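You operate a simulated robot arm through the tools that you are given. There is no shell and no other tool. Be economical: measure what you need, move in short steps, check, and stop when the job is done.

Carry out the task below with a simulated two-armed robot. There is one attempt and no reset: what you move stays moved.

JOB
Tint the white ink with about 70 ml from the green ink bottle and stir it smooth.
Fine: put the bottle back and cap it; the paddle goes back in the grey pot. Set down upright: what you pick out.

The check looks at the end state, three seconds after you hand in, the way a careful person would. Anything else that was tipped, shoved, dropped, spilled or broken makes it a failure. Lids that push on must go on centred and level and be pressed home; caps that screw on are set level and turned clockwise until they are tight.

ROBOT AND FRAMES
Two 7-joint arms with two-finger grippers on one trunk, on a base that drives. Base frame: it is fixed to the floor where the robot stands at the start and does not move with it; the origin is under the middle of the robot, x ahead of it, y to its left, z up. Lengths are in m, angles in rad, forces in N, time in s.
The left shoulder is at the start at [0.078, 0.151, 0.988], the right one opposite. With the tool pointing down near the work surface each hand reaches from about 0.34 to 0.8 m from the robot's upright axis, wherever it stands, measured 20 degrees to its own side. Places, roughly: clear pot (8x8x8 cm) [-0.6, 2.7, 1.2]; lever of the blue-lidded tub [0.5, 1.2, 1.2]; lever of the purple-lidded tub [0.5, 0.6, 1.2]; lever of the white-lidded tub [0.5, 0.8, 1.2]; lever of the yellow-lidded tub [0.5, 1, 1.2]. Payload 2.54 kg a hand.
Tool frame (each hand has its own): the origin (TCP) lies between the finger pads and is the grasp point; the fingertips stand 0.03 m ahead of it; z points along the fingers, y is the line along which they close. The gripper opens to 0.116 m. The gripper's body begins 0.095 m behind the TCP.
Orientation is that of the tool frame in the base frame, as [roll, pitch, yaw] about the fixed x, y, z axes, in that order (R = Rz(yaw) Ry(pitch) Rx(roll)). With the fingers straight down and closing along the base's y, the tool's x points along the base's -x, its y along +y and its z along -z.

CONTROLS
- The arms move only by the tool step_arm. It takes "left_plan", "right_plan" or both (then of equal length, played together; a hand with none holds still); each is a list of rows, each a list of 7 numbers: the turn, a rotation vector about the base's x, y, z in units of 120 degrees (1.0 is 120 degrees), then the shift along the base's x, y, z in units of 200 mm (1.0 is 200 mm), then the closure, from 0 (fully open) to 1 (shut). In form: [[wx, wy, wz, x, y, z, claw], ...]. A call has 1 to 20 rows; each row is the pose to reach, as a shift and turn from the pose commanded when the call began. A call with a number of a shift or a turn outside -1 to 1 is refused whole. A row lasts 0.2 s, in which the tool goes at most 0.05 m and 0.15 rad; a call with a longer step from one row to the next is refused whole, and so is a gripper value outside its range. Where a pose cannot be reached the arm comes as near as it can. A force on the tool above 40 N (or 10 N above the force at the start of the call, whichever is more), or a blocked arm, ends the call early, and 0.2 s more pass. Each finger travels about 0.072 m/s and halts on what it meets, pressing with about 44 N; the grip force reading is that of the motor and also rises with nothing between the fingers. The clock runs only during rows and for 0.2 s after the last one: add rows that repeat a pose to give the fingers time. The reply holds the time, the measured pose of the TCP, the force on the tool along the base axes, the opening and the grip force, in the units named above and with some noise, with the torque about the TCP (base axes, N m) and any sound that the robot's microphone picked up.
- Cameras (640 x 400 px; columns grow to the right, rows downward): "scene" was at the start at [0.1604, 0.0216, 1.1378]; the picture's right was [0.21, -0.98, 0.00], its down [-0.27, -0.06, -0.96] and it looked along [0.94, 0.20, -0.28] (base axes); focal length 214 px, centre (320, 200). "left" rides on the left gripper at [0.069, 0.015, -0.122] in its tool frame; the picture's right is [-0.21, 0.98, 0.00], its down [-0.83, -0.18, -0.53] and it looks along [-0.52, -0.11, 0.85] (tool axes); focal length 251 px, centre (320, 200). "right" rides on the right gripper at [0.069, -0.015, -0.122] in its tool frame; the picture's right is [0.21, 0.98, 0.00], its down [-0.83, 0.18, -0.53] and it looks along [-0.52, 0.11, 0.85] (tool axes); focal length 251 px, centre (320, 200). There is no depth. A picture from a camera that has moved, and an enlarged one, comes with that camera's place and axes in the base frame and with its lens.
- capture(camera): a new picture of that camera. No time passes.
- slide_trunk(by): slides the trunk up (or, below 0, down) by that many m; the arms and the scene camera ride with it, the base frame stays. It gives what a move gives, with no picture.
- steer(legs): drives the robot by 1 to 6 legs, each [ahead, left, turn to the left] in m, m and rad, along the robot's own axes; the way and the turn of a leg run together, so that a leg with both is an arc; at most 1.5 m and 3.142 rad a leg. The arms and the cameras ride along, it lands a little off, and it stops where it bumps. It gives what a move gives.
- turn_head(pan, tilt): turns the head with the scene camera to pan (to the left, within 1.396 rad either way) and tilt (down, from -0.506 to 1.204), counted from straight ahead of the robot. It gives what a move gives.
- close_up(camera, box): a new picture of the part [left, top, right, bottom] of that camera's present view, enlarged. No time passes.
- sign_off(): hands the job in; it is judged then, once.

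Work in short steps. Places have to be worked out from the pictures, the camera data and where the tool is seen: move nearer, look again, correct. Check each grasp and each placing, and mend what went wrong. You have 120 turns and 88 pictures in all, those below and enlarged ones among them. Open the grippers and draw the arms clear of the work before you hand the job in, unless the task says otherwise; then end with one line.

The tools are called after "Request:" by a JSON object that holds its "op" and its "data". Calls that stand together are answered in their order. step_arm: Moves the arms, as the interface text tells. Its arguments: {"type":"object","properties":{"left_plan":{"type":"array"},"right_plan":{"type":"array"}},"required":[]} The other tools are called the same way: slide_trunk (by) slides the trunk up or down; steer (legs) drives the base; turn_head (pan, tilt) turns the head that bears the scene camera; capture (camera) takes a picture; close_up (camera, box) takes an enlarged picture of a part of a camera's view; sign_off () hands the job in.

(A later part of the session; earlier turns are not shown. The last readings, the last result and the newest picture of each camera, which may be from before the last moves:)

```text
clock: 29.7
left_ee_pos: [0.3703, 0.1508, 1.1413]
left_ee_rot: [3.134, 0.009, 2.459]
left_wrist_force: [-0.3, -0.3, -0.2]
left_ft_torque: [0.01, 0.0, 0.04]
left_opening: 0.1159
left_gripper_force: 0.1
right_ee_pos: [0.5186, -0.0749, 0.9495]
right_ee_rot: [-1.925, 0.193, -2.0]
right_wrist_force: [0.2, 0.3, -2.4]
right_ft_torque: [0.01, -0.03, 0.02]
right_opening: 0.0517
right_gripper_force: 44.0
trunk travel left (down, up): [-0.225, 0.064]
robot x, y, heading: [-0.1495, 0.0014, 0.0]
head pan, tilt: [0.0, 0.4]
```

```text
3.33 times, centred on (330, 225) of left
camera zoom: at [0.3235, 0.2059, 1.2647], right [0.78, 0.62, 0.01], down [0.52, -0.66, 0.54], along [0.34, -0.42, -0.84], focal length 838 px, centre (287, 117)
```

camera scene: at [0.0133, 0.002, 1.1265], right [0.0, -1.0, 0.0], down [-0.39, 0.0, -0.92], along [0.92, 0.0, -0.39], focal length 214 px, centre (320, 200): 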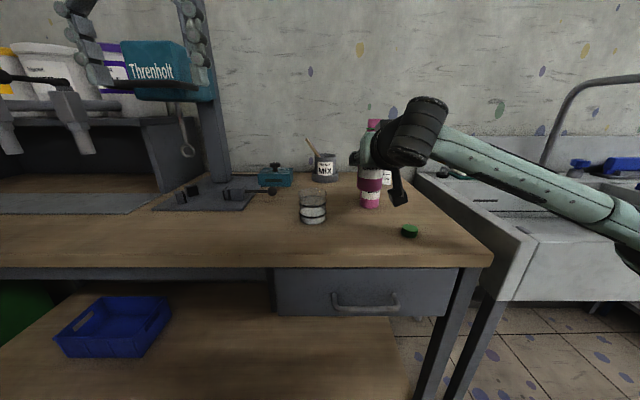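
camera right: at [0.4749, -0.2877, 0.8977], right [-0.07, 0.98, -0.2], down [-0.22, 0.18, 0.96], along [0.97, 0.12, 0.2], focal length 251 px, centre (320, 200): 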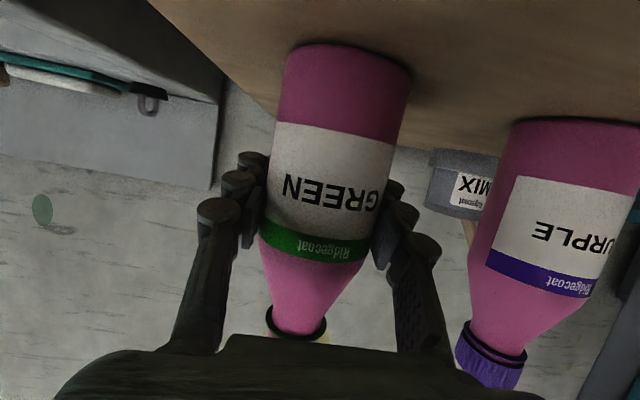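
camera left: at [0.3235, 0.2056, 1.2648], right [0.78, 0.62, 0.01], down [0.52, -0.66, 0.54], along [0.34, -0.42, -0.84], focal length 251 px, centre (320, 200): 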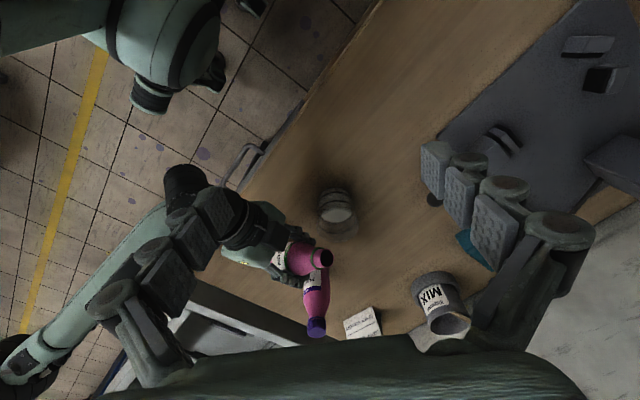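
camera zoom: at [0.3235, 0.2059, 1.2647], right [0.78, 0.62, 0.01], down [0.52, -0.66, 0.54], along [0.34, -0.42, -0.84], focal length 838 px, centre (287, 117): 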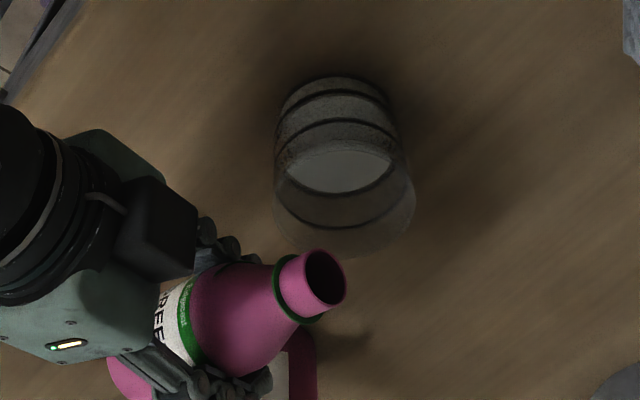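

Still dry at about 72° from upright. Another 7°.

Request:
{"op": "step_arm", "data": {"right_plan": [[-0.026, 0.0094, 0.01, 0.007, 0, 0.012, 1], [-0.0515, 0.0187, 0.02, 0.014, -0.005, 0.025, 1], [-0.0515, 0.0187, 0.02, 0.014, -0.005, 0.025, 1]]}}

Request:
{"op": "close_up", "data": {"camera": "left", "box": [260, 165, 400, 285]}}

```text
clock: 30.5
left_ee_pos: [0.3699, 0.1507, 1.1437]
left_ee_rot: [3.134, 0.01, 2.459]
left_wrist_force: [-1.0, 0.2, 0.8]
left_ft_torque: [-0.04, -0.01, 0.01]
left_opening: 0.116
left_gripper_force: 0.0
right_ee_pos: [0.5223, -0.0774, 0.9561]
right_ee_rot: [-1.919, 0.078, -1.957]
right_wrist_force: [0.5, 0.3, -2.4]
right_ft_torque: [-0.01, -0.04, -0.01]
right_opening: 0.0514
right_gripper_force: 43.7
trunk travel left (down, up): [-0.225, 0.064]
robot x, y, heading: [-0.153, 0.0013, -0.006]
head pan, tilt: [0.0, 0.4]
```

```text
3.33 times, centred on (330, 225) of left
camera zoom: at [0.3235, 0.2059, 1.2646], right [0.78, 0.62, 0.01], down [0.52, -0.66, 0.54], along [0.34, -0.42, -0.84], focal length 838 px, centre (287, 117)
```

zoom: 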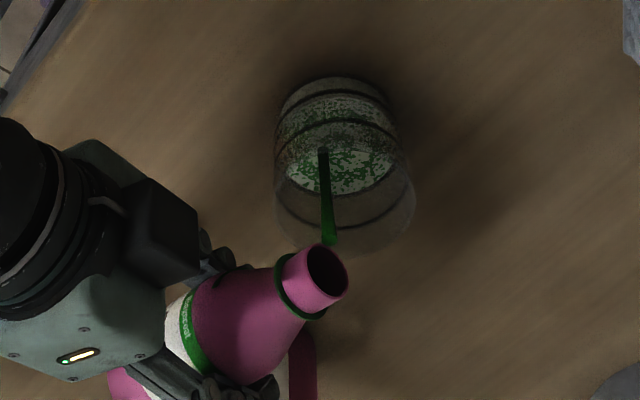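

Green is pouring straight into the glass. I hold this tilt for a moment and read the level.

Request:
{"op": "step_arm", "data": {"right_plan": [[0, 0, 0, 0, 0, 0, 1], [0, 0, 0, 0, 0, 0, 1]]}}

Request:
{"op": "close_up", "data": {"camera": "scene", "box": [290, 182, 340, 228]}}

Request:
{"op": "close_up", "data": {"camera": "left", "box": [260, 165, 400, 285]}}

```text
clock: 31.1
left_ee_pos: [0.3697, 0.1513, 1.1422]
left_ee_rot: [3.134, 0.009, 2.46]
left_wrist_force: [0.1, 0.5, -0.1]
left_ft_torque: [0.0, -0.01, 0.01]
left_opening: 0.116
left_gripper_force: 0.1
right_ee_pos: [0.5211, -0.0768, 0.9553]
right_ee_rot: [-1.918, 0.08, -1.959]
right_wrist_force: [0.1, -0.3, -0.6]
right_ft_torque: [0.01, -0.03, -0.01]
right_opening: 0.0518
right_gripper_force: 43.9
trunk travel left (down, up): [-0.225, 0.064]
robot x, y, heading: [-0.1506, 0.0043, -0.006]
head pan, tilt: [0.0, 0.4]
```

```text
8.70 times, centred on (315, 205) of scene
camera zoom: at [0.0133, 0.0021, 1.1266], right [0.0, -1.0, 0.0], down [-0.39, 0.0, -0.92], along [0.92, 0.0, -0.39], focal length 1865 px, centre (364, 156)
```

zoom: 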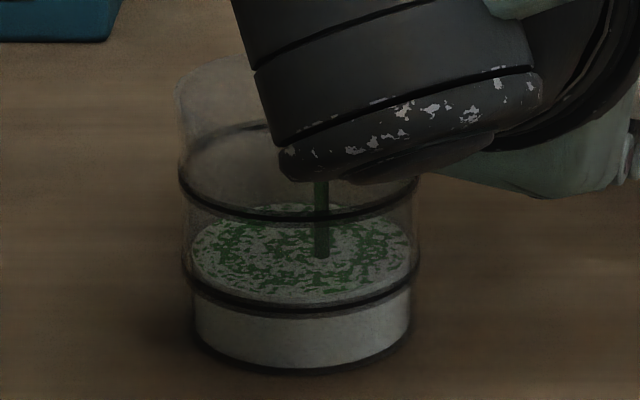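

```text
3.33 times, centred on (330, 225) of left
camera zoom: at [0.3235, 0.2059, 1.2647], right [0.78, 0.62, 0.01], down [0.52, -0.66, 0.54], along [0.34, -0.42, -0.84], focal length 838 px, centre (287, 117)
```

zoom: 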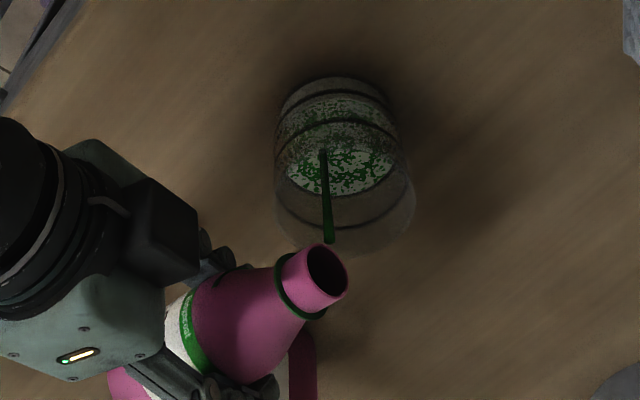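

The scene camera shows the surface well: about 15 ml in so far. I hold one more second.

Request:
{"op": "step_arm", "data": {"right_plan": [[0, 0, 0, 0, 0, 0, 1], [0, 0, 0, 0, 0, 0, 1], [0, 0, 0, 0, 0, 0, 1], [0, 0, 0, 0, 0, 0, 1]]}}

Request:
{"op": "close_up", "data": {"camera": "scene", "box": [290, 182, 340, 228]}}

```text
clock: 32.1
left_ee_pos: [0.3704, 0.15, 1.142]
left_ee_rot: [3.134, 0.008, 2.46]
left_wrist_force: [-0.3, 0.1, 0.2]
left_ft_torque: [0.01, 0.0, 0.02]
left_opening: 0.116
left_gripper_force: 0.1
right_ee_pos: [0.5208, -0.0762, 0.9557]
right_ee_rot: [-1.918, 0.081, -1.958]
right_wrist_force: [0.0, -1.2, -1.7]
right_ft_torque: [0.01, -0.05, 0.01]
right_opening: 0.0517
right_gripper_force: 44.2
trunk travel left (down, up): [-0.225, 0.064]
robot x, y, heading: [-0.1477, -0.0006, -0.002]
head pan, tilt: [0.0, 0.4]
```

```text
8.70 times, centred on (315, 205) of scene
camera zoom: at [0.0133, 0.0021, 1.1266], right [0.0, -1.0, 0.0], down [-0.39, 0.0, -0.92], along [0.92, 0.0, -0.39], focal length 1865 px, centre (364, 156)
```

zoom: 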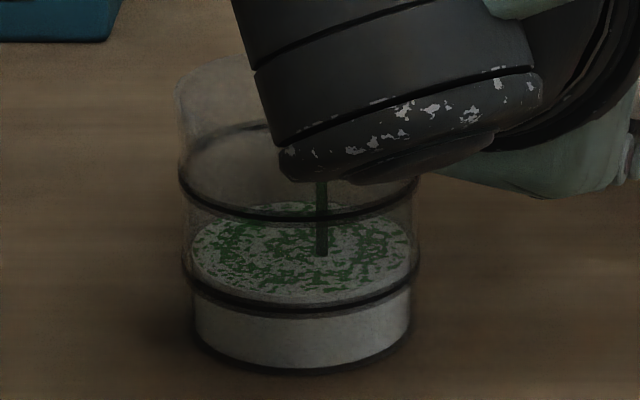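

The flow has slowed at this tilt. I tilt 4° more and hold about a second.

Request:
{"op": "step_arm", "data": {"right_plan": [[-0.0294, 0.0107, 0.0114, 0.008, 0, 0.018, 1], [-0.0294, 0.0107, 0.0114, 0.008, 0, 0.018, 1], [-0.0294, 0.0107, 0.0114, 0.008, 0, 0.018, 1], [-0.0294, 0.0107, 0.0114, 0.008, 0, 0.018, 1], [-0.0294, 0.0107, 0.0114, 0.008, 0, 0.018, 1]]}}

Request:
{"op": "close_up", "data": {"camera": "scene", "box": [290, 182, 340, 228]}}

```text
clock: 33.3
left_ee_pos: [0.3705, 0.1501, 1.1428]
left_ee_rot: [3.135, 0.009, 2.46]
left_wrist_force: [0.4, 0.3, -0.5]
left_ft_torque: [0.03, 0.01, 0.0]
left_opening: 0.1159
left_gripper_force: 0.1
right_ee_pos: [0.5218, -0.0768, 0.9595]
right_ee_rot: [-1.916, 0.013, -1.934]
right_wrist_force: [0.5, -0.1, -3.2]
right_ft_torque: [0.01, -0.06, 0.04]
right_opening: 0.0516
right_gripper_force: 44.0
trunk travel left (down, up): [-0.225, 0.064]
robot x, y, heading: [-0.1467, -0.001, 0.004]
head pan, tilt: [0.0, 0.4]
```

```text
8.70 times, centred on (315, 205) of scene
camera zoom: at [0.0133, 0.0021, 1.1266], right [0.0, -1.0, 0.0], down [-0.39, 0.0, -0.92], along [0.92, 0.0, -0.39], focal length 1865 px, centre (364, 156)
```

zoom: 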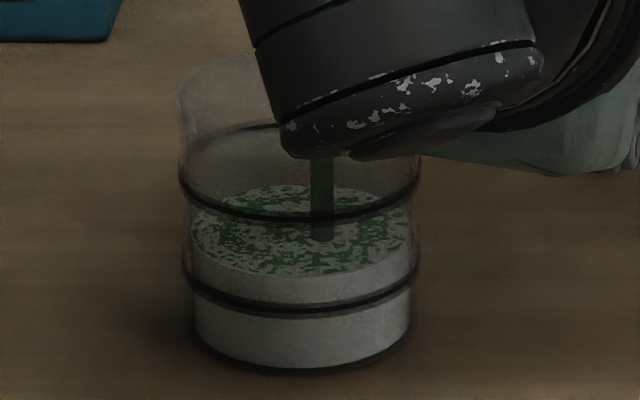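

The level is roughly a third of the way between the rings, about 35 ml. I hold another 0.8 s.

Request:
{"op": "step_arm", "data": {"right_plan": [[0, 0, 0, 0, 0, 0, 1], [0, 0, 0, 0, 0, 0, 1], [0, 0, 0, 0, 0, 0, 1]]}}

Request:
{"op": "close_up", "data": {"camera": "scene", "box": [290, 182, 340, 228]}}

```text
clock: 34.1
left_ee_pos: [0.3705, 0.1509, 1.1418]
left_ee_rot: [3.135, 0.009, 2.458]
left_wrist_force: [-0.1, 0.3, -0.2]
left_ft_torque: [0.0, 0.03, -0.01]
left_opening: 0.1161
left_gripper_force: 0.1
right_ee_pos: [0.5219, -0.0764, 0.9593]
right_ee_rot: [-1.916, 0.013, -1.935]
right_wrist_force: [0.0, -0.1, -1.6]
right_ft_torque: [0.02, -0.07, -0.01]
right_opening: 0.0518
right_gripper_force: 44.0
trunk travel left (down, up): [-0.225, 0.064]
robot x, y, heading: [-0.1495, -0.0016, 0.001]
head pan, tilt: [0.0, 0.4]
```

```text
8.70 times, centred on (315, 205) of scene
camera zoom: at [0.0133, 0.0021, 1.1266], right [0.0, -1.0, 0.0], down [-0.39, 0.0, -0.92], along [0.92, 0.0, -0.39], focal length 1865 px, centre (364, 156)
```

zoom: 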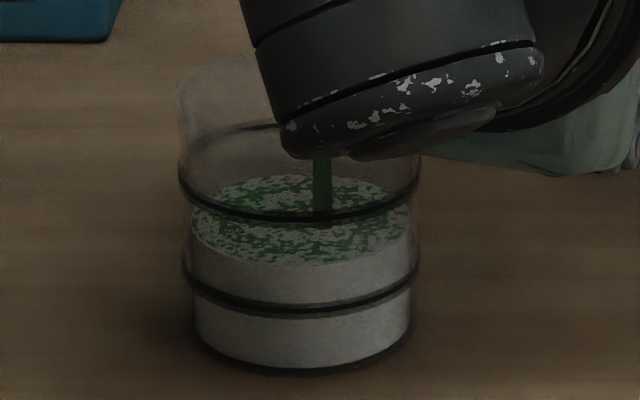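

About 47 ml now. I hold one more second.

Request:
{"op": "step_arm", "data": {"right_plan": [[0, 0, 0, 0, 0, 0, 1], [0, 0, 0, 0, 0, 0, 1], [0, 0, 0, 0, 0, 0, 1], [0, 0, 0, 0, 0, 0, 1]]}}

Request:
{"op": "close_up", "data": {"camera": "scene", "box": [290, 182, 340, 228]}}

```text
clock: 35.1
left_ee_pos: [0.3708, 0.1505, 1.1424]
left_ee_rot: [3.135, 0.01, 2.46]
left_wrist_force: [-0.4, 0.6, -0.2]
left_ft_torque: [-0.03, -0.01, -0.04]
left_opening: 0.116
left_gripper_force: 0.1
right_ee_pos: [0.5209, -0.0762, 0.9593]
right_ee_rot: [-1.916, 0.015, -1.934]
right_wrist_force: [-0.1, -0.4, -1.7]
right_ft_torque: [0.0, -0.04, -0.01]
right_opening: 0.0518
right_gripper_force: 44.1
trunk travel left (down, up): [-0.225, 0.064]
robot x, y, heading: [-0.1484, -0.0022, -0.004]
head pan, tilt: [0.0, 0.4]
```

```text
8.70 times, centred on (315, 205) of scene
camera zoom: at [0.0133, 0.0021, 1.1266], right [0.0, -1.0, 0.0], down [-0.39, 0.0, -0.92], along [0.92, 0.0, -0.39], focal length 1865 px, centre (364, 156)
```

zoom: 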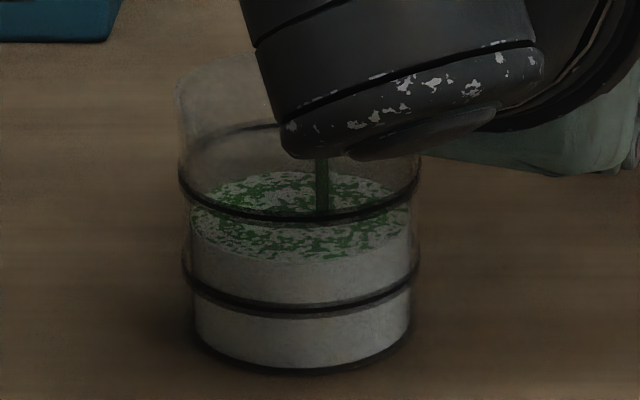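

It is settling at about 50 ml. Four degrees gave about 33 ml, so 2.3° more should give the last 20 ml.

Request:
{"op": "step_arm", "data": {"right_plan": [[-0.0169, 0.0062, 0.0066, 0.005, 0, 0.01, 1], [-0.0169, 0.0062, 0.0066, 0.005, 0, 0.01, 1], [-0.0169, 0.0062, 0.0066, 0.005, 0, 0.01, 1], [-0.0169, 0.0062, 0.0066, 0.005, 0, 0.01, 1], [-0.0169, 0.0062, 0.0066, 0.005, 0, 0.01, 1]]}}

Request:
{"op": "close_up", "data": {"camera": "scene", "box": [290, 182, 340, 228]}}

```text
clock: 36.3
left_ee_pos: [0.3707, 0.151, 1.1415]
left_ee_rot: [3.134, 0.01, 2.46]
left_wrist_force: [0.3, 0.6, 0.5]
left_ft_torque: [0.01, 0.01, -0.02]
left_opening: 0.1162
left_gripper_force: 0.1
right_ee_pos: [0.5231, -0.0761, 0.9604]
right_ee_rot: [-1.915, -0.025, -1.919]
right_wrist_force: [0.1, -0.2, -2.0]
right_ft_torque: [0.03, -0.03, 0.0]
right_opening: 0.0519
right_gripper_force: 43.8
trunk travel left (down, up): [-0.225, 0.064]
robot x, y, heading: [-0.1447, -0.0, -0.004]
head pan, tilt: [0.0, 0.4]
```

```text
8.70 times, centred on (315, 205) of scene
camera zoom: at [0.0133, 0.0021, 1.1266], right [0.0, -1.0, 0.0], down [-0.39, 0.0, -0.92], along [0.92, 0.0, -0.39], focal length 1865 px, centre (364, 156)
```

zoom: 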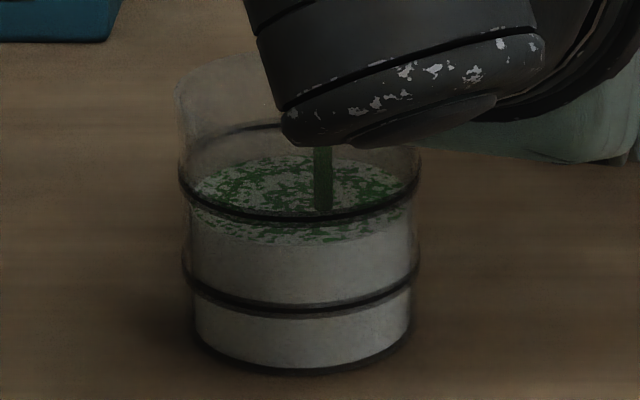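

That is essentially the target, about 66–68 ml with the tail still coming. I tilt the bottle back over the glass now.

Request:
{"op": "step_arm", "data": {"right_plan": [[0.06, -0.0218, -0.0232, -0.01, 0, -0.02, 1], [0.12, -0.0436, -0.0465, -0.025, 0.01, -0.04, 1], [0.18, -0.0654, -0.0697, -0.04, 0.02, -0.04, 1], [0.24, -0.0872, -0.093, -0.05, 0.04, -0.03, 1], [0.3, -0.109, -0.1162, -0.06, 0.06, -0.02, 1], [0.338, -0.123, -0.131, -0.07, 0.07, 0, 1], [0.338, -0.123, -0.131, -0.07, 0.07, 0, 1]]}}

Request:
{"op": "close_up", "data": {"camera": "left", "box": [240, 165, 400, 305]}}

```text
clock: 37.9
left_ee_pos: [0.3709, 0.1502, 1.1426]
left_ee_rot: [3.135, 0.008, 2.457]
left_wrist_force: [0.4, 0.2, -0.2]
left_ft_torque: [0.01, 0.01, 0.02]
left_opening: 0.116
left_gripper_force: 0.1
right_ee_pos: [0.5094, -0.0625, 0.9609]
right_ee_rot: [-2.047, 0.719, -2.257]
right_wrist_force: [0.2, -0.1, -2.4]
right_ft_torque: [-0.03, -0.05, -0.02]
right_opening: 0.0517
right_gripper_force: 44.0
trunk travel left (down, up): [-0.225, 0.064]
robot x, y, heading: [-0.1488, -0.0007, 0.001]
head pan, tilt: [0.0, 0.4]
```

```text
2.86 times, centred on (320, 235) of left
camera zoom: at [0.3235, 0.2059, 1.2647], right [0.78, 0.62, 0.01], down [0.52, -0.66, 0.54], along [0.34, -0.42, -0.84], focal length 718 px, centre (320, 100)
```

zoom: 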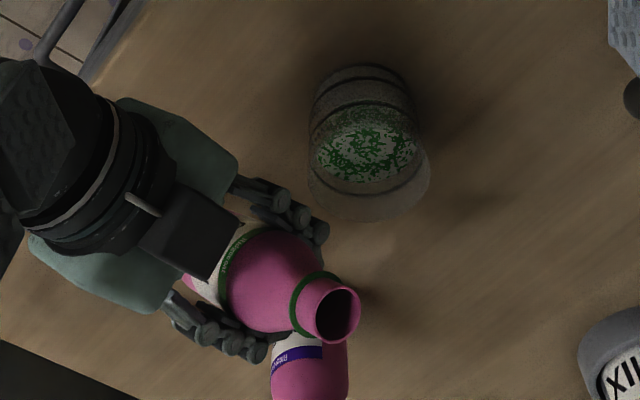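

No drips. Now I bring the bottle fully upright beside the glass and read the level.

Request:
{"op": "step_arm", "data": {"right_plan": [[0.055, -0.02, -0.0213, 0, -0.02, 0.04, 1], [0.11, -0.04, -0.0427, 0, -0.04, 0.08, 1], [0.165, -0.06, -0.064, 0, -0.06, 0.12, 1], [0.22, -0.08, -0.0853, 0, -0.08, 0.16, 1], [0.275, -0.1, -0.1067, 0, -0.1, 0.2, 1], [0.331, -0.12, -0.128, 0, -0.12, 0.2, 1], [0.331, -0.12, -0.128, 0, -0.12, 0.2, 1]]}}

Request:
{"op": "close_up", "data": {"camera": "scene", "box": [290, 182, 340, 228]}}

```text
clock: 39.5
left_ee_pos: [0.3703, 0.1514, 1.1423]
left_ee_rot: [3.135, 0.009, 2.458]
left_wrist_force: [0.8, -0.6, -0.3]
left_ft_torque: [-0.01, 0.0, 0.0]
left_opening: 0.116
left_gripper_force: 0.0
right_ee_pos: [0.5086, -0.0867, 1.0017]
right_ee_rot: [-3.125, 1.213, 2.805]
right_wrist_force: [-0.1, -0.9, -0.9]
right_ft_torque: [0.0, -0.03, -0.02]
right_opening: 0.0519
right_gripper_force: 43.3
trunk travel left (down, up): [-0.225, 0.064]
robot x, y, heading: [-0.1482, 0.0027, -0.001]
head pan, tilt: [0.0, 0.4]
```

```text
8.70 times, centred on (315, 205) of scene
camera zoom: at [0.0133, 0.0021, 1.1266], right [0.0, -1.0, 0.0], down [-0.39, 0.0, -0.92], along [0.92, 0.0, -0.39], focal length 1865 px, centre (364, 156)
```

zoom: 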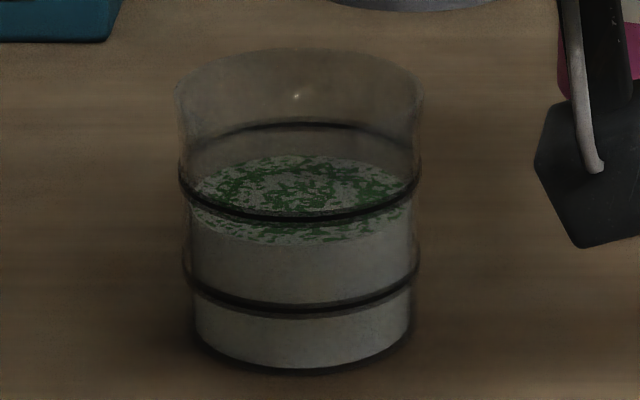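

The level has risen about 20–21 mm, i.e. about 70 ml. I now carry the bottle back on the reverse path to above its old spot at (0.6127, -0.271).

Request:
{"op": "step_arm", "data": {"right_plan": [[0, 0, 0.055, -0.08, -0.05, 0.08, 1], [0, 0, 0.11, -0.1, -0.2, 0.09, 1], [0, 0, 0.1667, -0.1, -0.4, 0.09, 1], [0, 0, 0.1667, -0.1, -0.6, 0.09, 1], [0, 0, 0.1667, -0.1, -0.78, 0.09, 1], [0, 0, 0.1667, -0.08, -0.92, 0.09, 1], [0, 0, 0.1667, 0.1, -0.92, 0.09, 1], [0, 0, 0.1667, 0.3, -0.92, 0.09, 1], [0, 0, 0.1667, 0.45, -0.92, 0.09, 1], [0, 0, 0.1667, 0.52, -0.92, 0.09, 1], [0, 0, 0.1667, 0.52, -0.92, 0.0, 1], [0, 0, 0.1667, 0.52, -0.92, 0.0, 1]]}}

Request:
{"op": "capture", "data": {"camera": "right"}}

```text
clock: 42.1
left_ee_pos: [0.3704, 0.1516, 1.1427]
left_ee_rot: [3.134, 0.009, 2.461]
left_wrist_force: [-0.4, -0.6, -0.2]
left_ft_torque: [0.01, 0.0, -0.02]
left_opening: 0.1159
left_gripper_force: 0.1
right_ee_pos: [0.6137, -0.27, 1.0016]
right_ee_rot: [-3.122, 1.214, -3.126]
right_wrist_force: [-0.3, -0.1, -1.2]
right_ft_torque: [-0.01, -0.01, 0.01]
right_opening: 0.0517
right_gripper_force: 44.0
trunk travel left (down, up): [-0.225, 0.064]
robot x, y, heading: [-0.147, -0.003, 0.003]
head pan, tilt: [0.0, 0.4]
```

```text
45 pictures are left
camera right: at [0.4754, -0.2867, 0.98], right [-0.07, 0.98, -0.21], down [-0.21, 0.19, 0.96], along [0.97, 0.12, 0.19], focal length 251 px, centre (320, 200)
```

right: 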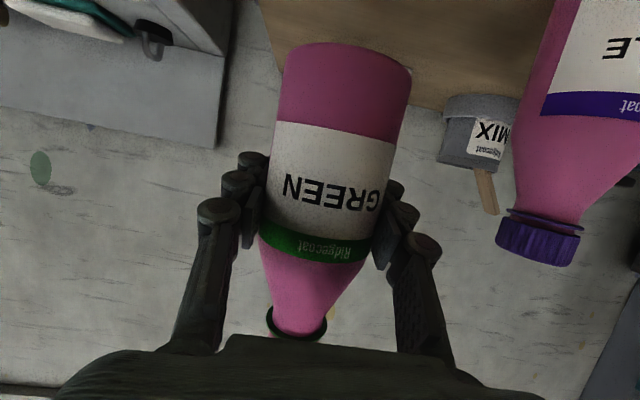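

The bottle has not slipped in the grip. I lower it 82 mm to the height it was picked from.

Request:
{"op": "step_arm", "data": {"right_plan": [[0, 0, 0, 0, 0, -0.1, 1], [0, 0, 0, 0, 0, -0.22, 1], [0, 0, 0, 0, 0, -0.32, 1], [0, 0, 0, 0, 0, -0.37, 1], [0, 0, 0, 0, 0, -0.39, 1], [0, 0, 0, 0, 0, -0.4, 1], [0, 0, 0, 0, 0, -0.405, 1], [0, 0, 0, 0, 0, -0.41, 1], [0, 0, 0, 0, 0, -0.41, 1]]}}

```text
clock: 44.1
left_ee_pos: [0.37, 0.1509, 1.1426]
left_ee_rot: [3.134, 0.008, 2.462]
left_wrist_force: [1.3, -0.3, 0.4]
left_ft_torque: [-0.01, -0.01, 0.01]
left_opening: 0.116
left_gripper_force: 0.2
right_ee_pos: [0.6128, -0.2706, 0.9204]
right_ee_rot: [-3.12, 1.215, -3.123]
right_wrist_force: [0.8, -1.1, 1.5]
right_ft_torque: [-0.02, -0.09, 0.0]
right_opening: 0.052
right_gripper_force: 43.9
trunk travel left (down, up): [-0.225, 0.064]
robot x, y, heading: [-0.1503, -0.0029, -0.001]
head pan, tilt: [0.0, 0.4]
```

The force reads +1.5 N, so the bottle is on the table. I open and draw straight back.

Request:
{"op": "step_arm", "data": {"right_plan": [[0, 0, 0, 0, 0, 0, 0.6], [0, 0, 0, 0, 0, 0, 0.3], [0, 0, 0, 0, 0, 0, 0.25], [0, 0, 0, -0.1, 0, 0, 0.25], [0, 0, 0, -0.25, 0, 0.0, 0.25], [0, 0, 0, -0.42, 0, 0.02, 0.25], [0, 0, 0, -0.6, 0, 0.1, 0.25], [0, 0, 0, -0.75, 0, 0.25, 0.25]]}}

Request:
{"op": "capture", "data": {"camera": "right"}}

```text
clock: 45.9
left_ee_pos: [0.3701, 0.1515, 1.1422]
left_ee_rot: [3.135, 0.01, 2.458]
left_wrist_force: [0.5, -0.8, 0.3]
left_ft_torque: [0.03, 0.02, 0.03]
left_opening: 0.116
left_gripper_force: 0.0
right_ee_pos: [0.4623, -0.2694, 0.9701]
right_ee_rot: [-3.119, 1.214, -3.121]
right_wrist_force: [-0.7, -0.1, -0.2]
right_ft_torque: [0.01, -0.01, -0.06]
right_opening: 0.0871
right_gripper_force: 0.0
trunk travel left (down, up): [-0.225, 0.064]
robot x, y, heading: [-0.1494, -0.0022, 0.002]
head pan, tilt: [0.0, 0.4]
```

```text
44 pictures are left
camera right: at [0.3247, -0.2861, 0.9481], right [-0.08, 0.98, -0.21], down [-0.21, 0.19, 0.96], along [0.97, 0.12, 0.19], focal length 251 px, centre (320, 200)
```

right: 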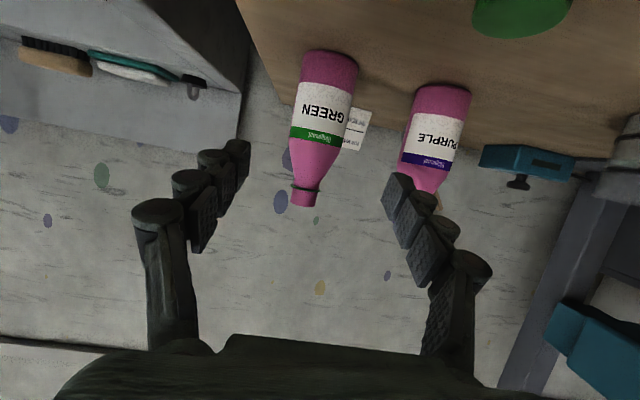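

The bottle stands upright on its old spot. I raise the right hand and turn it back to point down.

Request:
{"op": "step_arm", "data": {"right_plan": [[0, 0.07, 0, -0.08, 0, 0.15, 0], [0, 0.14, 0, -0.16, 0, 0.3, 0], [0, 0.21, 0, -0.24, 0, 0.45, 0], [0, 0.28, 0, -0.32, 0, 0.55, 0], [0, 0.35, 0, -0.4, 0, 0.55, 0], [0, 0.42, 0, -0.45, 0, 0.55, 0], [0, 0.49, 0, -0.45, 0, 0.55, 0], [0, 0.56, 0, -0.45, 0, 0.55, 0], [0, 0.582, 0, -0.45, 0, 0.55, 0], [0, 0.582, 0, -0.45, 0, 0.55, 0]]}}

Request:
{"op": "steer", "data": {"legs": [[0, -0.2, 0]]}}

Request:
{"op": "capture", "data": {"camera": "right"}}

Request:
{"op": "capture", "data": {"camera": "scene"}}

```text
clock: 48.1
left_ee_pos: [0.3699, 0.1506, 1.1423]
left_ee_rot: [3.135, 0.009, 2.459]
left_wrist_force: [-1.0, -0.8, -0.5]
left_ft_torque: [-0.01, -0.04, 0.0]
left_opening: 0.116
left_gripper_force: 0.0
right_ee_pos: [0.3731, -0.2709, 1.0794]
right_ee_rot: [-3.138, -0.007, -3.136]
right_wrist_force: [-0.6, 1.1, 0.3]
right_ft_torque: [-0.01, -0.03, -0.02]
right_opening: 0.1162
right_gripper_force: 0.0
trunk travel left (down, up): [-0.225, 0.064]
robot x, y, heading: [-0.1481, -0.003, -0.003]
head pan, tilt: [0.0, 0.4]
```

```text
clock: 50.6
left_ee_pos: [0.3696, -0.0483, 1.1422]
left_ee_rot: [3.135, 0.008, 2.461]
left_wrist_force: [0.7, 0.2, 0.3]
left_ft_torque: [0.0, -0.03, 0.06]
left_opening: 0.116
left_gripper_force: 0.1
right_ee_pos: [0.3731, -0.469, 1.0792]
right_ee_rot: [-3.138, -0.007, -3.136]
right_wrist_force: [0.0, 0.4, -0.7]
right_ft_torque: [0.03, 0.0, -0.02]
right_opening: 0.1159
right_gripper_force: 0.1
trunk travel left (down, up): [-0.225, 0.064]
robot x, y, heading: [-0.1498, -0.198, -0.001]
head pan, tilt: [0.0, 0.4]
```

```text
43 pictures are left
camera right: at [0.3057, -0.486, 1.2026], right [-0.22, 0.97, 0.0], down [0.83, 0.19, 0.53], along [0.52, 0.12, -0.85], focal length 251 px, centre (320, 200)
```

right: 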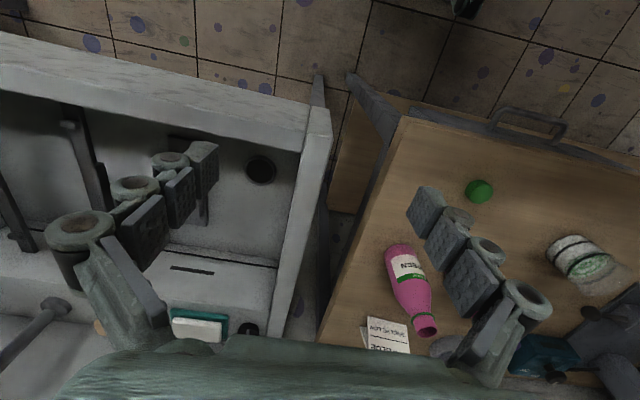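

```text
42 pictures are left
camera scene: at [0.0134, -0.1977, 1.1266], right [0.0, -1.0, 0.0], down [-0.39, 0.0, -0.92], along [0.92, 0.0, -0.39], focal length 214 px, centre (320, 200)
```

scene: 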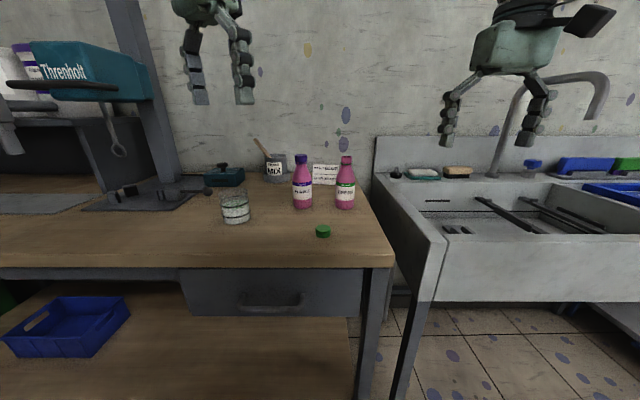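

The cap is at about (0.438, -0.207). I bring the right hand above it with the fingers open.

Request:
{"op": "step_arm", "data": {"right_plan": [[0, 0, 0, 0.05, 0.2, 0, 0], [0, 0, 0, 0.1, 0.4, 0, 0], [0, 0, 0, 0.15, 0.6, 0, 0], [0, 0, 0, 0.2, 0.8, 0, 0], [0, 0, 0, 0.25, 1, 0, 0]]}}

Request:
{"op": "step_arm", "data": {"right_plan": [[0, 0, 0, 0.02, 0.15, -0.15, 0], [0, 0, 0, 0.05, 0.31, -0.3, 0], [0, 0, 0, 0.075, 0.31, -0.5, 0], [0, 0, 0, 0.075, 0.31, -0.65, 0]]}}

Request:
{"op": "capture", "data": {"camera": "right"}}

```text
clock: 51.8
left_ee_pos: [0.3709, -0.0466, 1.1407]
left_ee_rot: [3.135, 0.01, 2.461]
left_wrist_force: [0.3, 0.4, -0.2]
left_ft_torque: [-0.03, -0.02, 0.02]
left_opening: 0.1162
left_gripper_force: 0.2
right_ee_pos: [0.4256, -0.2679, 1.0784]
right_ee_rot: [-3.135, -0.008, -3.134]
right_wrist_force: [0.3, 0.4, -0.1]
right_ft_torque: [0.01, 0.0, 0.0]
right_opening: 0.116
right_gripper_force: 0.1
trunk travel left (down, up): [-0.225, 0.064]
robot x, y, heading: [-0.1481, -0.2014, 0.001]
head pan, tilt: [0.0, 0.4]
```

```text
clock: 52.8
left_ee_pos: [0.3711, -0.0477, 1.1421]
left_ee_rot: [3.133, 0.007, 2.462]
left_wrist_force: [-0.4, 0.1, -1.1]
left_ft_torque: [0.03, 0.02, 0.01]
left_opening: 0.1163
left_gripper_force: 0.1
right_ee_pos: [0.4385, -0.2078, 0.9489]
right_ee_rot: [-3.138, -0.005, -3.135]
right_wrist_force: [-0.2, 0.1, -0.7]
right_ft_torque: [0.04, 0.0, -0.04]
right_opening: 0.1158
right_gripper_force: 0.0
trunk travel left (down, up): [-0.225, 0.064]
robot x, y, heading: [-0.1472, -0.1994, 0.002]
head pan, tilt: [0.0, 0.4]
```

```text
41 pictures are left
camera right: at [0.3713, -0.2239, 1.0725], right [-0.22, 0.98, 0.0], down [0.83, 0.19, 0.53], along [0.52, 0.12, -0.85], focal length 251 px, centre (320, 200)
```

right: 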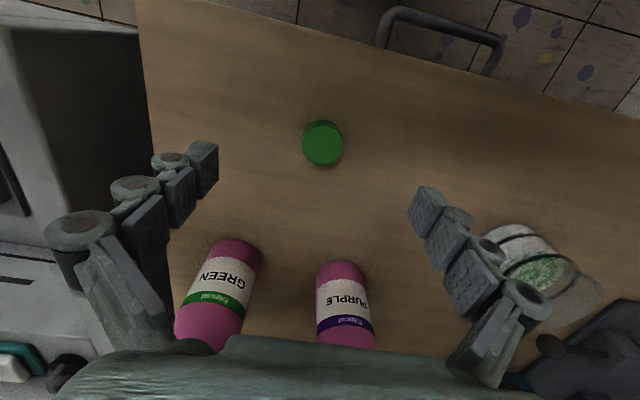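

The cap is right under the tool at (0.4385, -0.206), about 34 mm wide. I descend so the tips end 4 mm above the table, and close.

Request:
{"op": "step_arm", "data": {"right_plan": [[0, 0, 0, 0, 0.007, -0.15, 0], [0, 0, 0, 0, 0.007, -0.25, 0], [0, 0, 0, 0, 0.007, -0.295, 0], [0, 0, 0, 0, 0.007, -0.295, 0.5], [0, 0, 0, 0, 0.007, -0.295, 0.7], [0, 0, 0, 0, 0.007, -0.295, 1], [0, 0, 0, 0, 0.007, -0.295, 1], [0, 0, 0, 0, 0.007, -0.295, 1]]}}

Request:
{"op": "capture", "data": {"camera": "right"}}

```text
clock: 54.6
left_ee_pos: [0.3694, -0.0488, 1.1428]
left_ee_rot: [3.136, 0.008, 2.462]
left_wrist_force: [1.0, 0.4, 0.6]
left_ft_torque: [0.02, -0.02, 0.01]
left_opening: 0.1163
left_gripper_force: 0.0
right_ee_pos: [0.438, -0.2073, 0.8922]
right_ee_rot: [-3.137, -0.005, -3.133]
right_wrist_force: [0.1, 0.8, -0.1]
right_ft_torque: [0.0, -0.04, 0.02]
right_opening: 0.0303
right_gripper_force: 44.2
trunk travel left (down, up): [-0.225, 0.064]
robot x, y, heading: [-0.1456, -0.204, -0.001]
head pan, tilt: [0.0, 0.4]
```

```text
40 pictures are left
camera right: at [0.3707, -0.2226, 1.0142], right [-0.22, 0.98, 0.0], down [0.83, 0.19, 0.53], along [0.52, 0.12, -0.85], focal length 251 px, centre (320, 200)
```

right: 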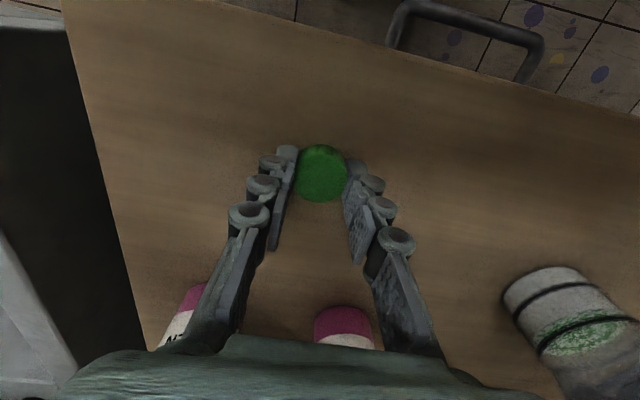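

The cap is held at 30 mm. I lift it high and to the right, and turn the left hand straight again.

Request:
{"op": "step_arm", "data": {"right_plan": [[0, 0, 0, 0, 0, 0.15, 1], [0, 0, 0, 0, -0.05, 0.35, 1], [0, 0, 0, 0.05, -0.15, 0.55, 1], [0, 0, 0, 0.1, -0.3, 0.7, 1], [0, 0, 0, 0.2, -0.45, 0.85, 1], [0, 0, 0, 0.3, -0.55, 1, 1]], "left_plan": [[0, 0, 0.06, 0, 0, 0, 0], [0, 0, 0.12, 0, 0, 0, 0], [0, 0, 0.18, 0.0, 0, 0, 0], [0, 0, 0.24, 0.0, 0, 0, 0], [0, 0, 0.3, 0.0, 0, 0, 0.1], [0, 0, 0.324, 0.0, 0, 0, 0.2]]}}

Request:
{"op": "step_arm", "data": {"left_plan": [[0, -0.07, 0, 0.08, -0.06, -0.05, 0.22], [0, -0.14, 0, 0.16, -0.12, -0.12, 0.22], [0, -0.21, 0, 0.24, -0.18, -0.2, 0.22], [0, -0.28, 0, 0.32, -0.26, -0.3, 0.22], [0, -0.35, 0, 0.4, -0.36, -0.4, 0.22], [0, -0.42, 0, 0.45, -0.46, -0.5, 0.22], [0, -0.49, 0, 0.48, -0.56, -0.6, 0.22], [0, -0.56, 0, 0.5, -0.66, -0.7, 0.22], [0, -0.583, 0, 0.5, -0.76, -0.78, 0.22], [0, -0.583, 0, 0.5, -0.8, -0.78, 0.22]]}}

Request:
{"op": "capture", "data": {"camera": "scene"}}

```text
clock: 56.0
left_ee_pos: [0.3698, -0.047, 1.1422]
left_ee_rot: [3.136, 0.008, 3.141]
left_wrist_force: [0.0, 0.9, 0.4]
left_ft_torque: [0.0, 0.0, 0.05]
left_opening: 0.0928
left_gripper_force: 0.1
right_ee_pos: [0.4973, -0.3161, 1.0901]
right_ee_rot: [-3.137, -0.008, -3.133]
right_wrist_force: [-0.3, 0.0, -0.2]
right_ft_torque: [-0.01, -0.01, -0.01]
right_opening: 0.0303
right_gripper_force: 44.5
trunk travel left (down, up): [-0.225, 0.064]
robot x, y, heading: [-0.1484, -0.1986, -0.001]
head pan, tilt: [0.0, 0.4]
```

```text
clock: 58.2
left_ee_pos: [0.4703, -0.2092, 0.9867]
left_ee_rot: [3.133, 1.229, 3.139]
left_wrist_force: [-0.3, -0.5, 0.5]
left_ft_torque: [-0.03, -0.01, -0.03]
left_opening: 0.0903
left_gripper_force: 0.1
right_ee_pos: [0.4977, -0.3159, 1.0894]
right_ee_rot: [-3.139, -0.006, -3.137]
right_wrist_force: [0.2, 0.4, 0.6]
right_ft_torque: [-0.01, 0.03, 0.0]
right_opening: 0.0303
right_gripper_force: 43.6
trunk travel left (down, up): [-0.225, 0.064]
robot x, y, heading: [-0.1482, -0.1967, 0.005]
head pan, tilt: [0.0, 0.4]
```

```text
39 pictures are left
camera scene: at [0.0134, -0.1976, 1.1266], right [0.0, -1.0, 0.0], down [-0.39, 0.0, -0.92], along [0.92, 0.0, -0.39], focal length 214 px, centre (320, 200)
```

scene: 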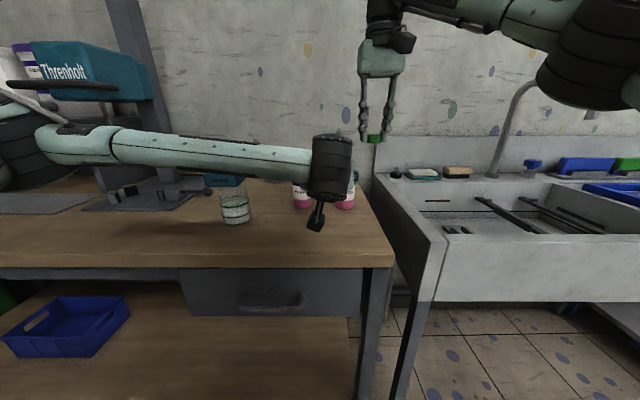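

The left hand has turned. I line it up in front of the bottle at y = -0.271 and check through its camera.

Request:
{"op": "step_arm", "data": {"left_plan": [[0, 0, 0, 0.03, -0.15, -0.08, 0.22], [0, 0, 0, 0.06, -0.25, -0.16, 0.22], [0, 0, 0, 0.1, -0.31, -0.26, 0.22], [0, 0, 0, 0.15, -0.31, -0.28, 0.22]]}}

Request:
{"op": "capture", "data": {"camera": "left"}}

```text
clock: 59.2
left_ee_pos: [0.5002, -0.2713, 0.9304]
left_ee_rot: [3.13, 1.23, 3.138]
left_wrist_force: [-0.2, 0.3, -0.2]
left_ft_torque: [-0.01, 0.02, -0.01]
left_opening: 0.0903
left_gripper_force: 0.0
right_ee_pos: [0.4982, -0.3154, 1.0897]
right_ee_rot: [-3.137, -0.007, -3.136]
right_wrist_force: [0.6, 0.2, -0.4]
right_ft_torque: [0.01, 0.02, 0.03]
right_opening: 0.0303
right_gripper_force: 43.6
trunk travel left (down, up): [-0.225, 0.064]
robot x, y, heading: [-0.1474, -0.2022, -0.002]
head pan, tilt: [0.0, 0.4]
```

```text
38 pictures are left
camera left: at [0.3611, -0.2564, 0.9065], right [0.07, 0.98, 0.21], down [-0.23, -0.19, 0.96], along [0.97, -0.11, 0.21], focal length 251 px, centre (320, 200)
```

left: 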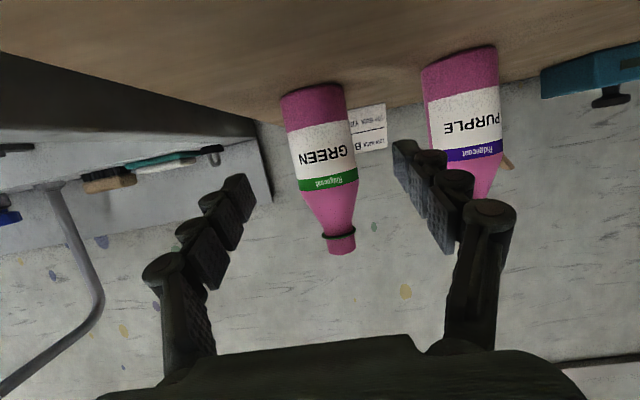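

The green bottle is centred. I advance 0.112 m and close.

Request:
{"op": "step_arm", "data": {"left_plan": [[0, 0, 0, 0.15, -0.005, -0.01, 0.22], [0, 0, 0, 0.3, -0.005, -0.02, 0.22], [0, 0, 0, 0.45, -0.005, -0.03, 0.22], [0, 0, 0, 0.56, -0.005, -0.03, 0.22], [0, 0, 0, 0.56, -0.005, -0.03, 0.4], [0, 0, 0, 0.56, -0.005, -0.03, 0.6], [0, 0, 0, 0.56, -0.005, -0.03, 1], [0, 0, 0, 0.56, -0.005, -0.03, 1]]}}

Request:
{"op": "capture", "data": {"camera": "right"}}

```text
clock: 61.0
left_ee_pos: [0.612, -0.2715, 0.9228]
left_ee_rot: [3.129, 1.231, 3.135]
left_wrist_force: [0.2, -0.1, 0.8]
left_ft_torque: [-0.03, -0.06, 0.04]
left_opening: 0.0515
left_gripper_force: 43.7
right_ee_pos: [0.4969, -0.3163, 1.0899]
right_ee_rot: [-3.138, -0.009, -3.134]
right_wrist_force: [0.0, -0.1, 0.7]
right_ft_torque: [0.07, 0.0, -0.02]
right_opening: 0.03
right_gripper_force: 44.0
trunk travel left (down, up): [-0.225, 0.064]
robot x, y, heading: [-0.1463, -0.1987, 0.002]
head pan, tilt: [0.0, 0.4]
```

```text
37 pictures are left
camera right: at [0.43, -0.3322, 1.2132], right [-0.22, 0.97, 0.0], down [0.83, 0.19, 0.53], along [0.52, 0.12, -0.85], focal length 251 px, centre (320, 200)
```

right: 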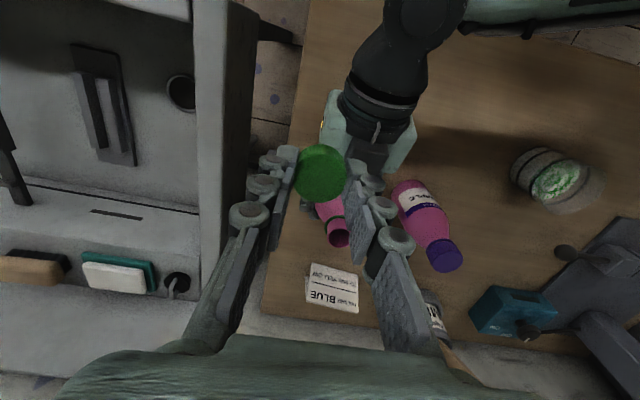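

The bottle is held by the left hand. I bring the cap over the mouth, about 25 mm above it, and look from the head camera.

Request:
{"op": "step_arm", "data": {"right_plan": [[0, 0, 0, 0.15, 0.04, 0.05, 1], [0, 0, 0, 0.3, 0.1, 0.05, 1], [0, 0, 0, 0.45, 0.17, 0.0, 1], [0, 0, 0, 0.57, 0.225, -0.05, 1], [0, 0, 0, 0.57, 0.225, -0.1, 1], [0, 0, 0, 0.57, 0.225, -0.1, 1]]}}

Request:
{"op": "close_up", "data": {"camera": "scene", "box": [290, 120, 400, 220]}}

Request:
{"op": "capture", "data": {"camera": "left"}}

```text
clock: 62.4
left_ee_pos: [0.6121, -0.2719, 0.9248]
left_ee_rot: [3.131, 1.229, 3.135]
left_wrist_force: [0.2, -0.7, 1.2]
left_ft_torque: [-0.09, 0.0, 0.03]
left_opening: 0.0519
left_gripper_force: 44.1
right_ee_pos: [0.5432, -0.2949, 1.0444]
right_ee_rot: [-3.141, -0.005, -3.133]
right_wrist_force: [0.5, -0.2, 0.1]
right_ft_torque: [0.02, -0.01, 0.0]
right_opening: 0.0304
right_gripper_force: 44.1
right hand out of reach, approached as far as the arm can: row 1, 2, 3, 4, 5, 6
trunk travel left (down, up): [-0.225, 0.064]
robot x, y, heading: [-0.1461, -0.1962, 0.0]
head pan, tilt: [0.0, 0.4]
```

```text
4.00 times, centred on (345, 170) of scene
camera zoom: at [0.0134, -0.1976, 1.1266], right [0.0, -1.0, 0.0], down [-0.39, 0.0, -0.92], along [0.92, 0.0, -0.39], focal length 858 px, centre (220, 320)
```

zoom: 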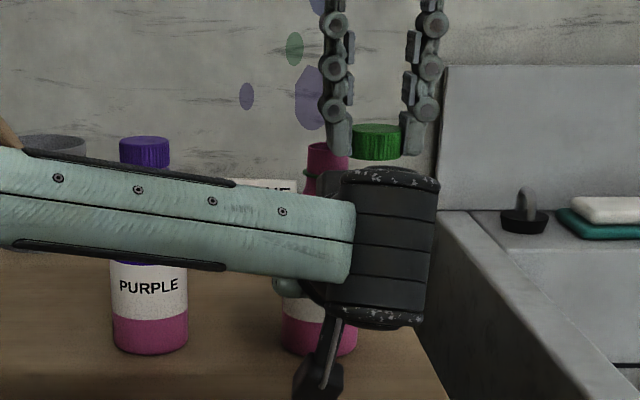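

```text
35 pictures are left
camera left: at [0.4723, -0.2578, 0.9007], right [0.07, 0.98, 0.21], down [-0.23, -0.19, 0.96], along [0.97, -0.11, 0.21], focal length 251 px, centre (320, 200)
```

left: 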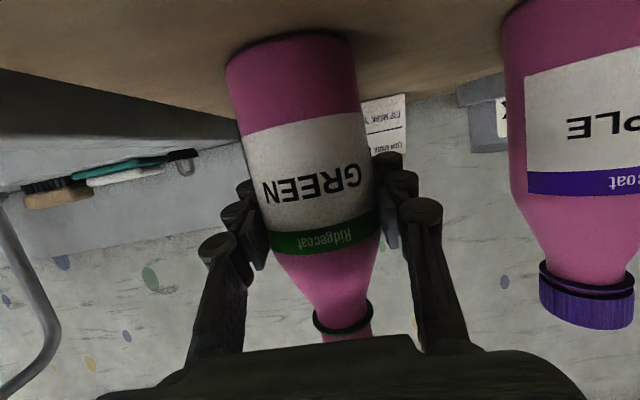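

The right hand cannot reach that far out at that height. I swing it aside and have the left hand lift the bottle 3 cm, bring it 0.11 m closer at x≈0.50, and set it down there for capping; it goes back to its place afterwards.

Request:
{"op": "step_arm", "data": {"right_plan": [[0, 0, 0, -0.1, -0.15, 0.05, 1], [0, 0, 0, -0.2, -0.3, 0.1, 1], [0, 0, 0, -0.25, -0.5, 0.15, 1], [0, 0, 0, -0.25, -0.6, 0.15, 1]]}}

Request:
{"op": "step_arm", "data": {"left_plan": [[0, 0, 0, 0, 0, 0.07, 1], [0, 0, 0, 0, 0, 0.15, 1], [0, 0, 0, -0.15, 0, 0.15, 1], [0, 0, 0, -0.35, 0, 0.15, 1], [0, 0, 0, -0.5, 0, 0.15, 1], [0, 0, 0, -0.56, 0, 0.15, 1], [0, 0, 0, -0.56, 0, 0.08, 1], [0, 0, 0, -0.56, 0, 0.03, 1], [0, 0, 0, -0.56, 0, 0.01, 1], [0, 0, 0, -0.56, 0, 0.0, 1], [0, 0, 0, -0.56, 0, 0.0, 1]]}}

```text
clock: 63.4
left_ee_pos: [0.6116, -0.2716, 0.9236]
left_ee_rot: [3.129, 1.232, 3.137]
left_wrist_force: [0.6, -0.8, 0.5]
left_ft_torque: [-0.08, 0.02, 0.0]
left_opening: 0.0519
left_gripper_force: 43.5
right_ee_pos: [0.495, -0.4137, 1.0757]
right_ee_rot: [-3.137, -0.007, -3.132]
right_wrist_force: [0.1, -0.3, -0.2]
right_ft_torque: [0.0, -0.01, 0.02]
right_opening: 0.0303
right_gripper_force: 43.8
trunk travel left (down, up): [-0.225, 0.064]
robot x, y, heading: [-0.1462, -0.1989, 0.0]
head pan, tilt: [0.0, 0.4]
```

```text
clock: 65.8
left_ee_pos: [0.5001, -0.2713, 0.9248]
left_ee_rot: [3.13, 1.229, 3.137]
left_wrist_force: [-0.4, -0.3, -1.6]
left_ft_torque: [0.0, -0.04, -0.03]
left_opening: 0.0516
left_gripper_force: 44.0
right_ee_pos: [0.4957, -0.413, 1.0755]
right_ee_rot: [-3.139, -0.007, -3.134]
right_wrist_force: [-0.4, -1.2, -0.1]
right_ft_torque: [0.02, 0.03, 0.01]
right_opening: 0.0302
right_gripper_force: 44.3
trunk travel left (down, up): [-0.225, 0.064]
robot x, y, heading: [-0.151, -0.1992, 0.008]
head pan, tilt: [0.0, 0.4]
```

The bottle reads as barely hanging, so I lower it 2 mm more to the table and bring the cap over it.

Request:
{"op": "step_arm", "data": {"left_plan": [[0, 0, 0, 0, 0, -0.005, 1], [0, 0, 0, 0, 0, -0.01, 1], [0, 0, 0, 0, 0, -0.012, 1], [0, 0, 0, 0, 0, -0.012, 1], [0, 0, 0, 0, 0, -0.012, 1]], "right_plan": [[0, 0, 0, 0, 0.15, 0, 1], [0, 0, 0, 0, 0.35, 0, 1], [0, 0, 0, 0.02, 0.55, 0, 1], [0, 0, 0, 0.02, 0.68, 0, 1], [0, 0, 0, 0.02, 0.71, 0, 1]]}}

Request:
{"op": "close_up", "data": {"camera": "scene", "box": [290, 130, 400, 230]}}

Request:
{"op": "close_up", "data": {"camera": "right", "box": [220, 100, 420, 260]}}

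```text
clock: 67.0
left_ee_pos: [0.5, -0.2726, 0.924]
left_ee_rot: [3.133, 1.234, 3.138]
left_wrist_force: [3.0, 1.3, 10.9]
left_ft_torque: [0.09, 0.28, -0.03]
left_opening: 0.0516
left_gripper_force: 44.2
right_ee_pos: [0.4997, -0.2703, 1.0747]
right_ee_rot: [-3.136, -0.004, -3.134]
right_wrist_force: [0.3, 0.7, 0.2]
right_ft_torque: [-0.01, -0.02, 0.01]
right_opening: 0.0303
right_gripper_force: 44.6
trunk travel left (down, up): [-0.225, 0.064]
robot x, y, heading: [-0.1529, -0.2015, -0.005]
head pan, tilt: [0.0, 0.4]
```

```text
4.00 times, centred on (345, 180) of scene
camera zoom: at [0.0128, -0.1974, 1.1268], right [0.0, -1.0, 0.0], down [-0.39, 0.0, -0.92], along [0.92, 0.0, -0.39], focal length 858 px, centre (220, 280)
```

zoom: 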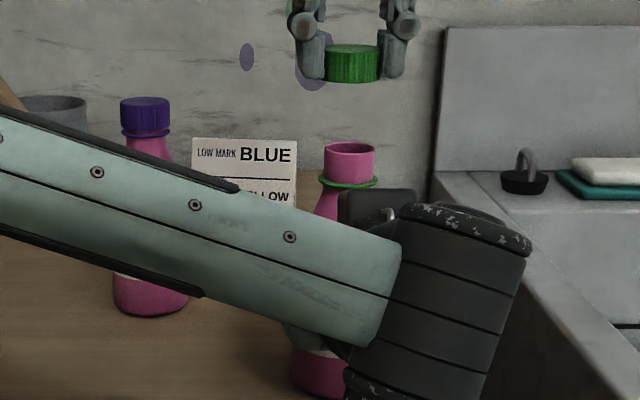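

```text
2.50 times, centred on (320, 180) of right
camera zoom: at [0.4318, -0.2872, 1.1983], right [-0.22, 0.98, 0.0], down [0.83, 0.19, 0.53], along [0.52, 0.12, -0.85], focal length 629 px, centre (320, 250)
```

zoom: 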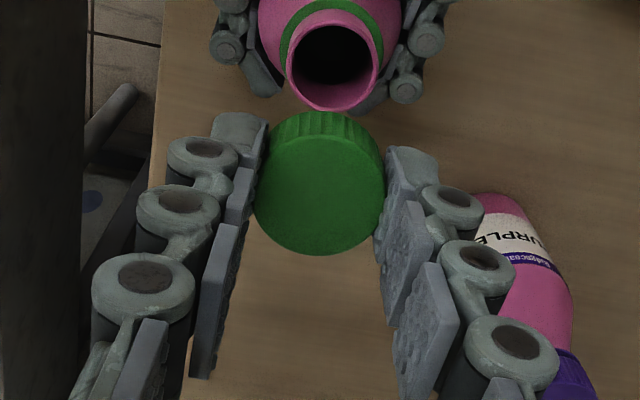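

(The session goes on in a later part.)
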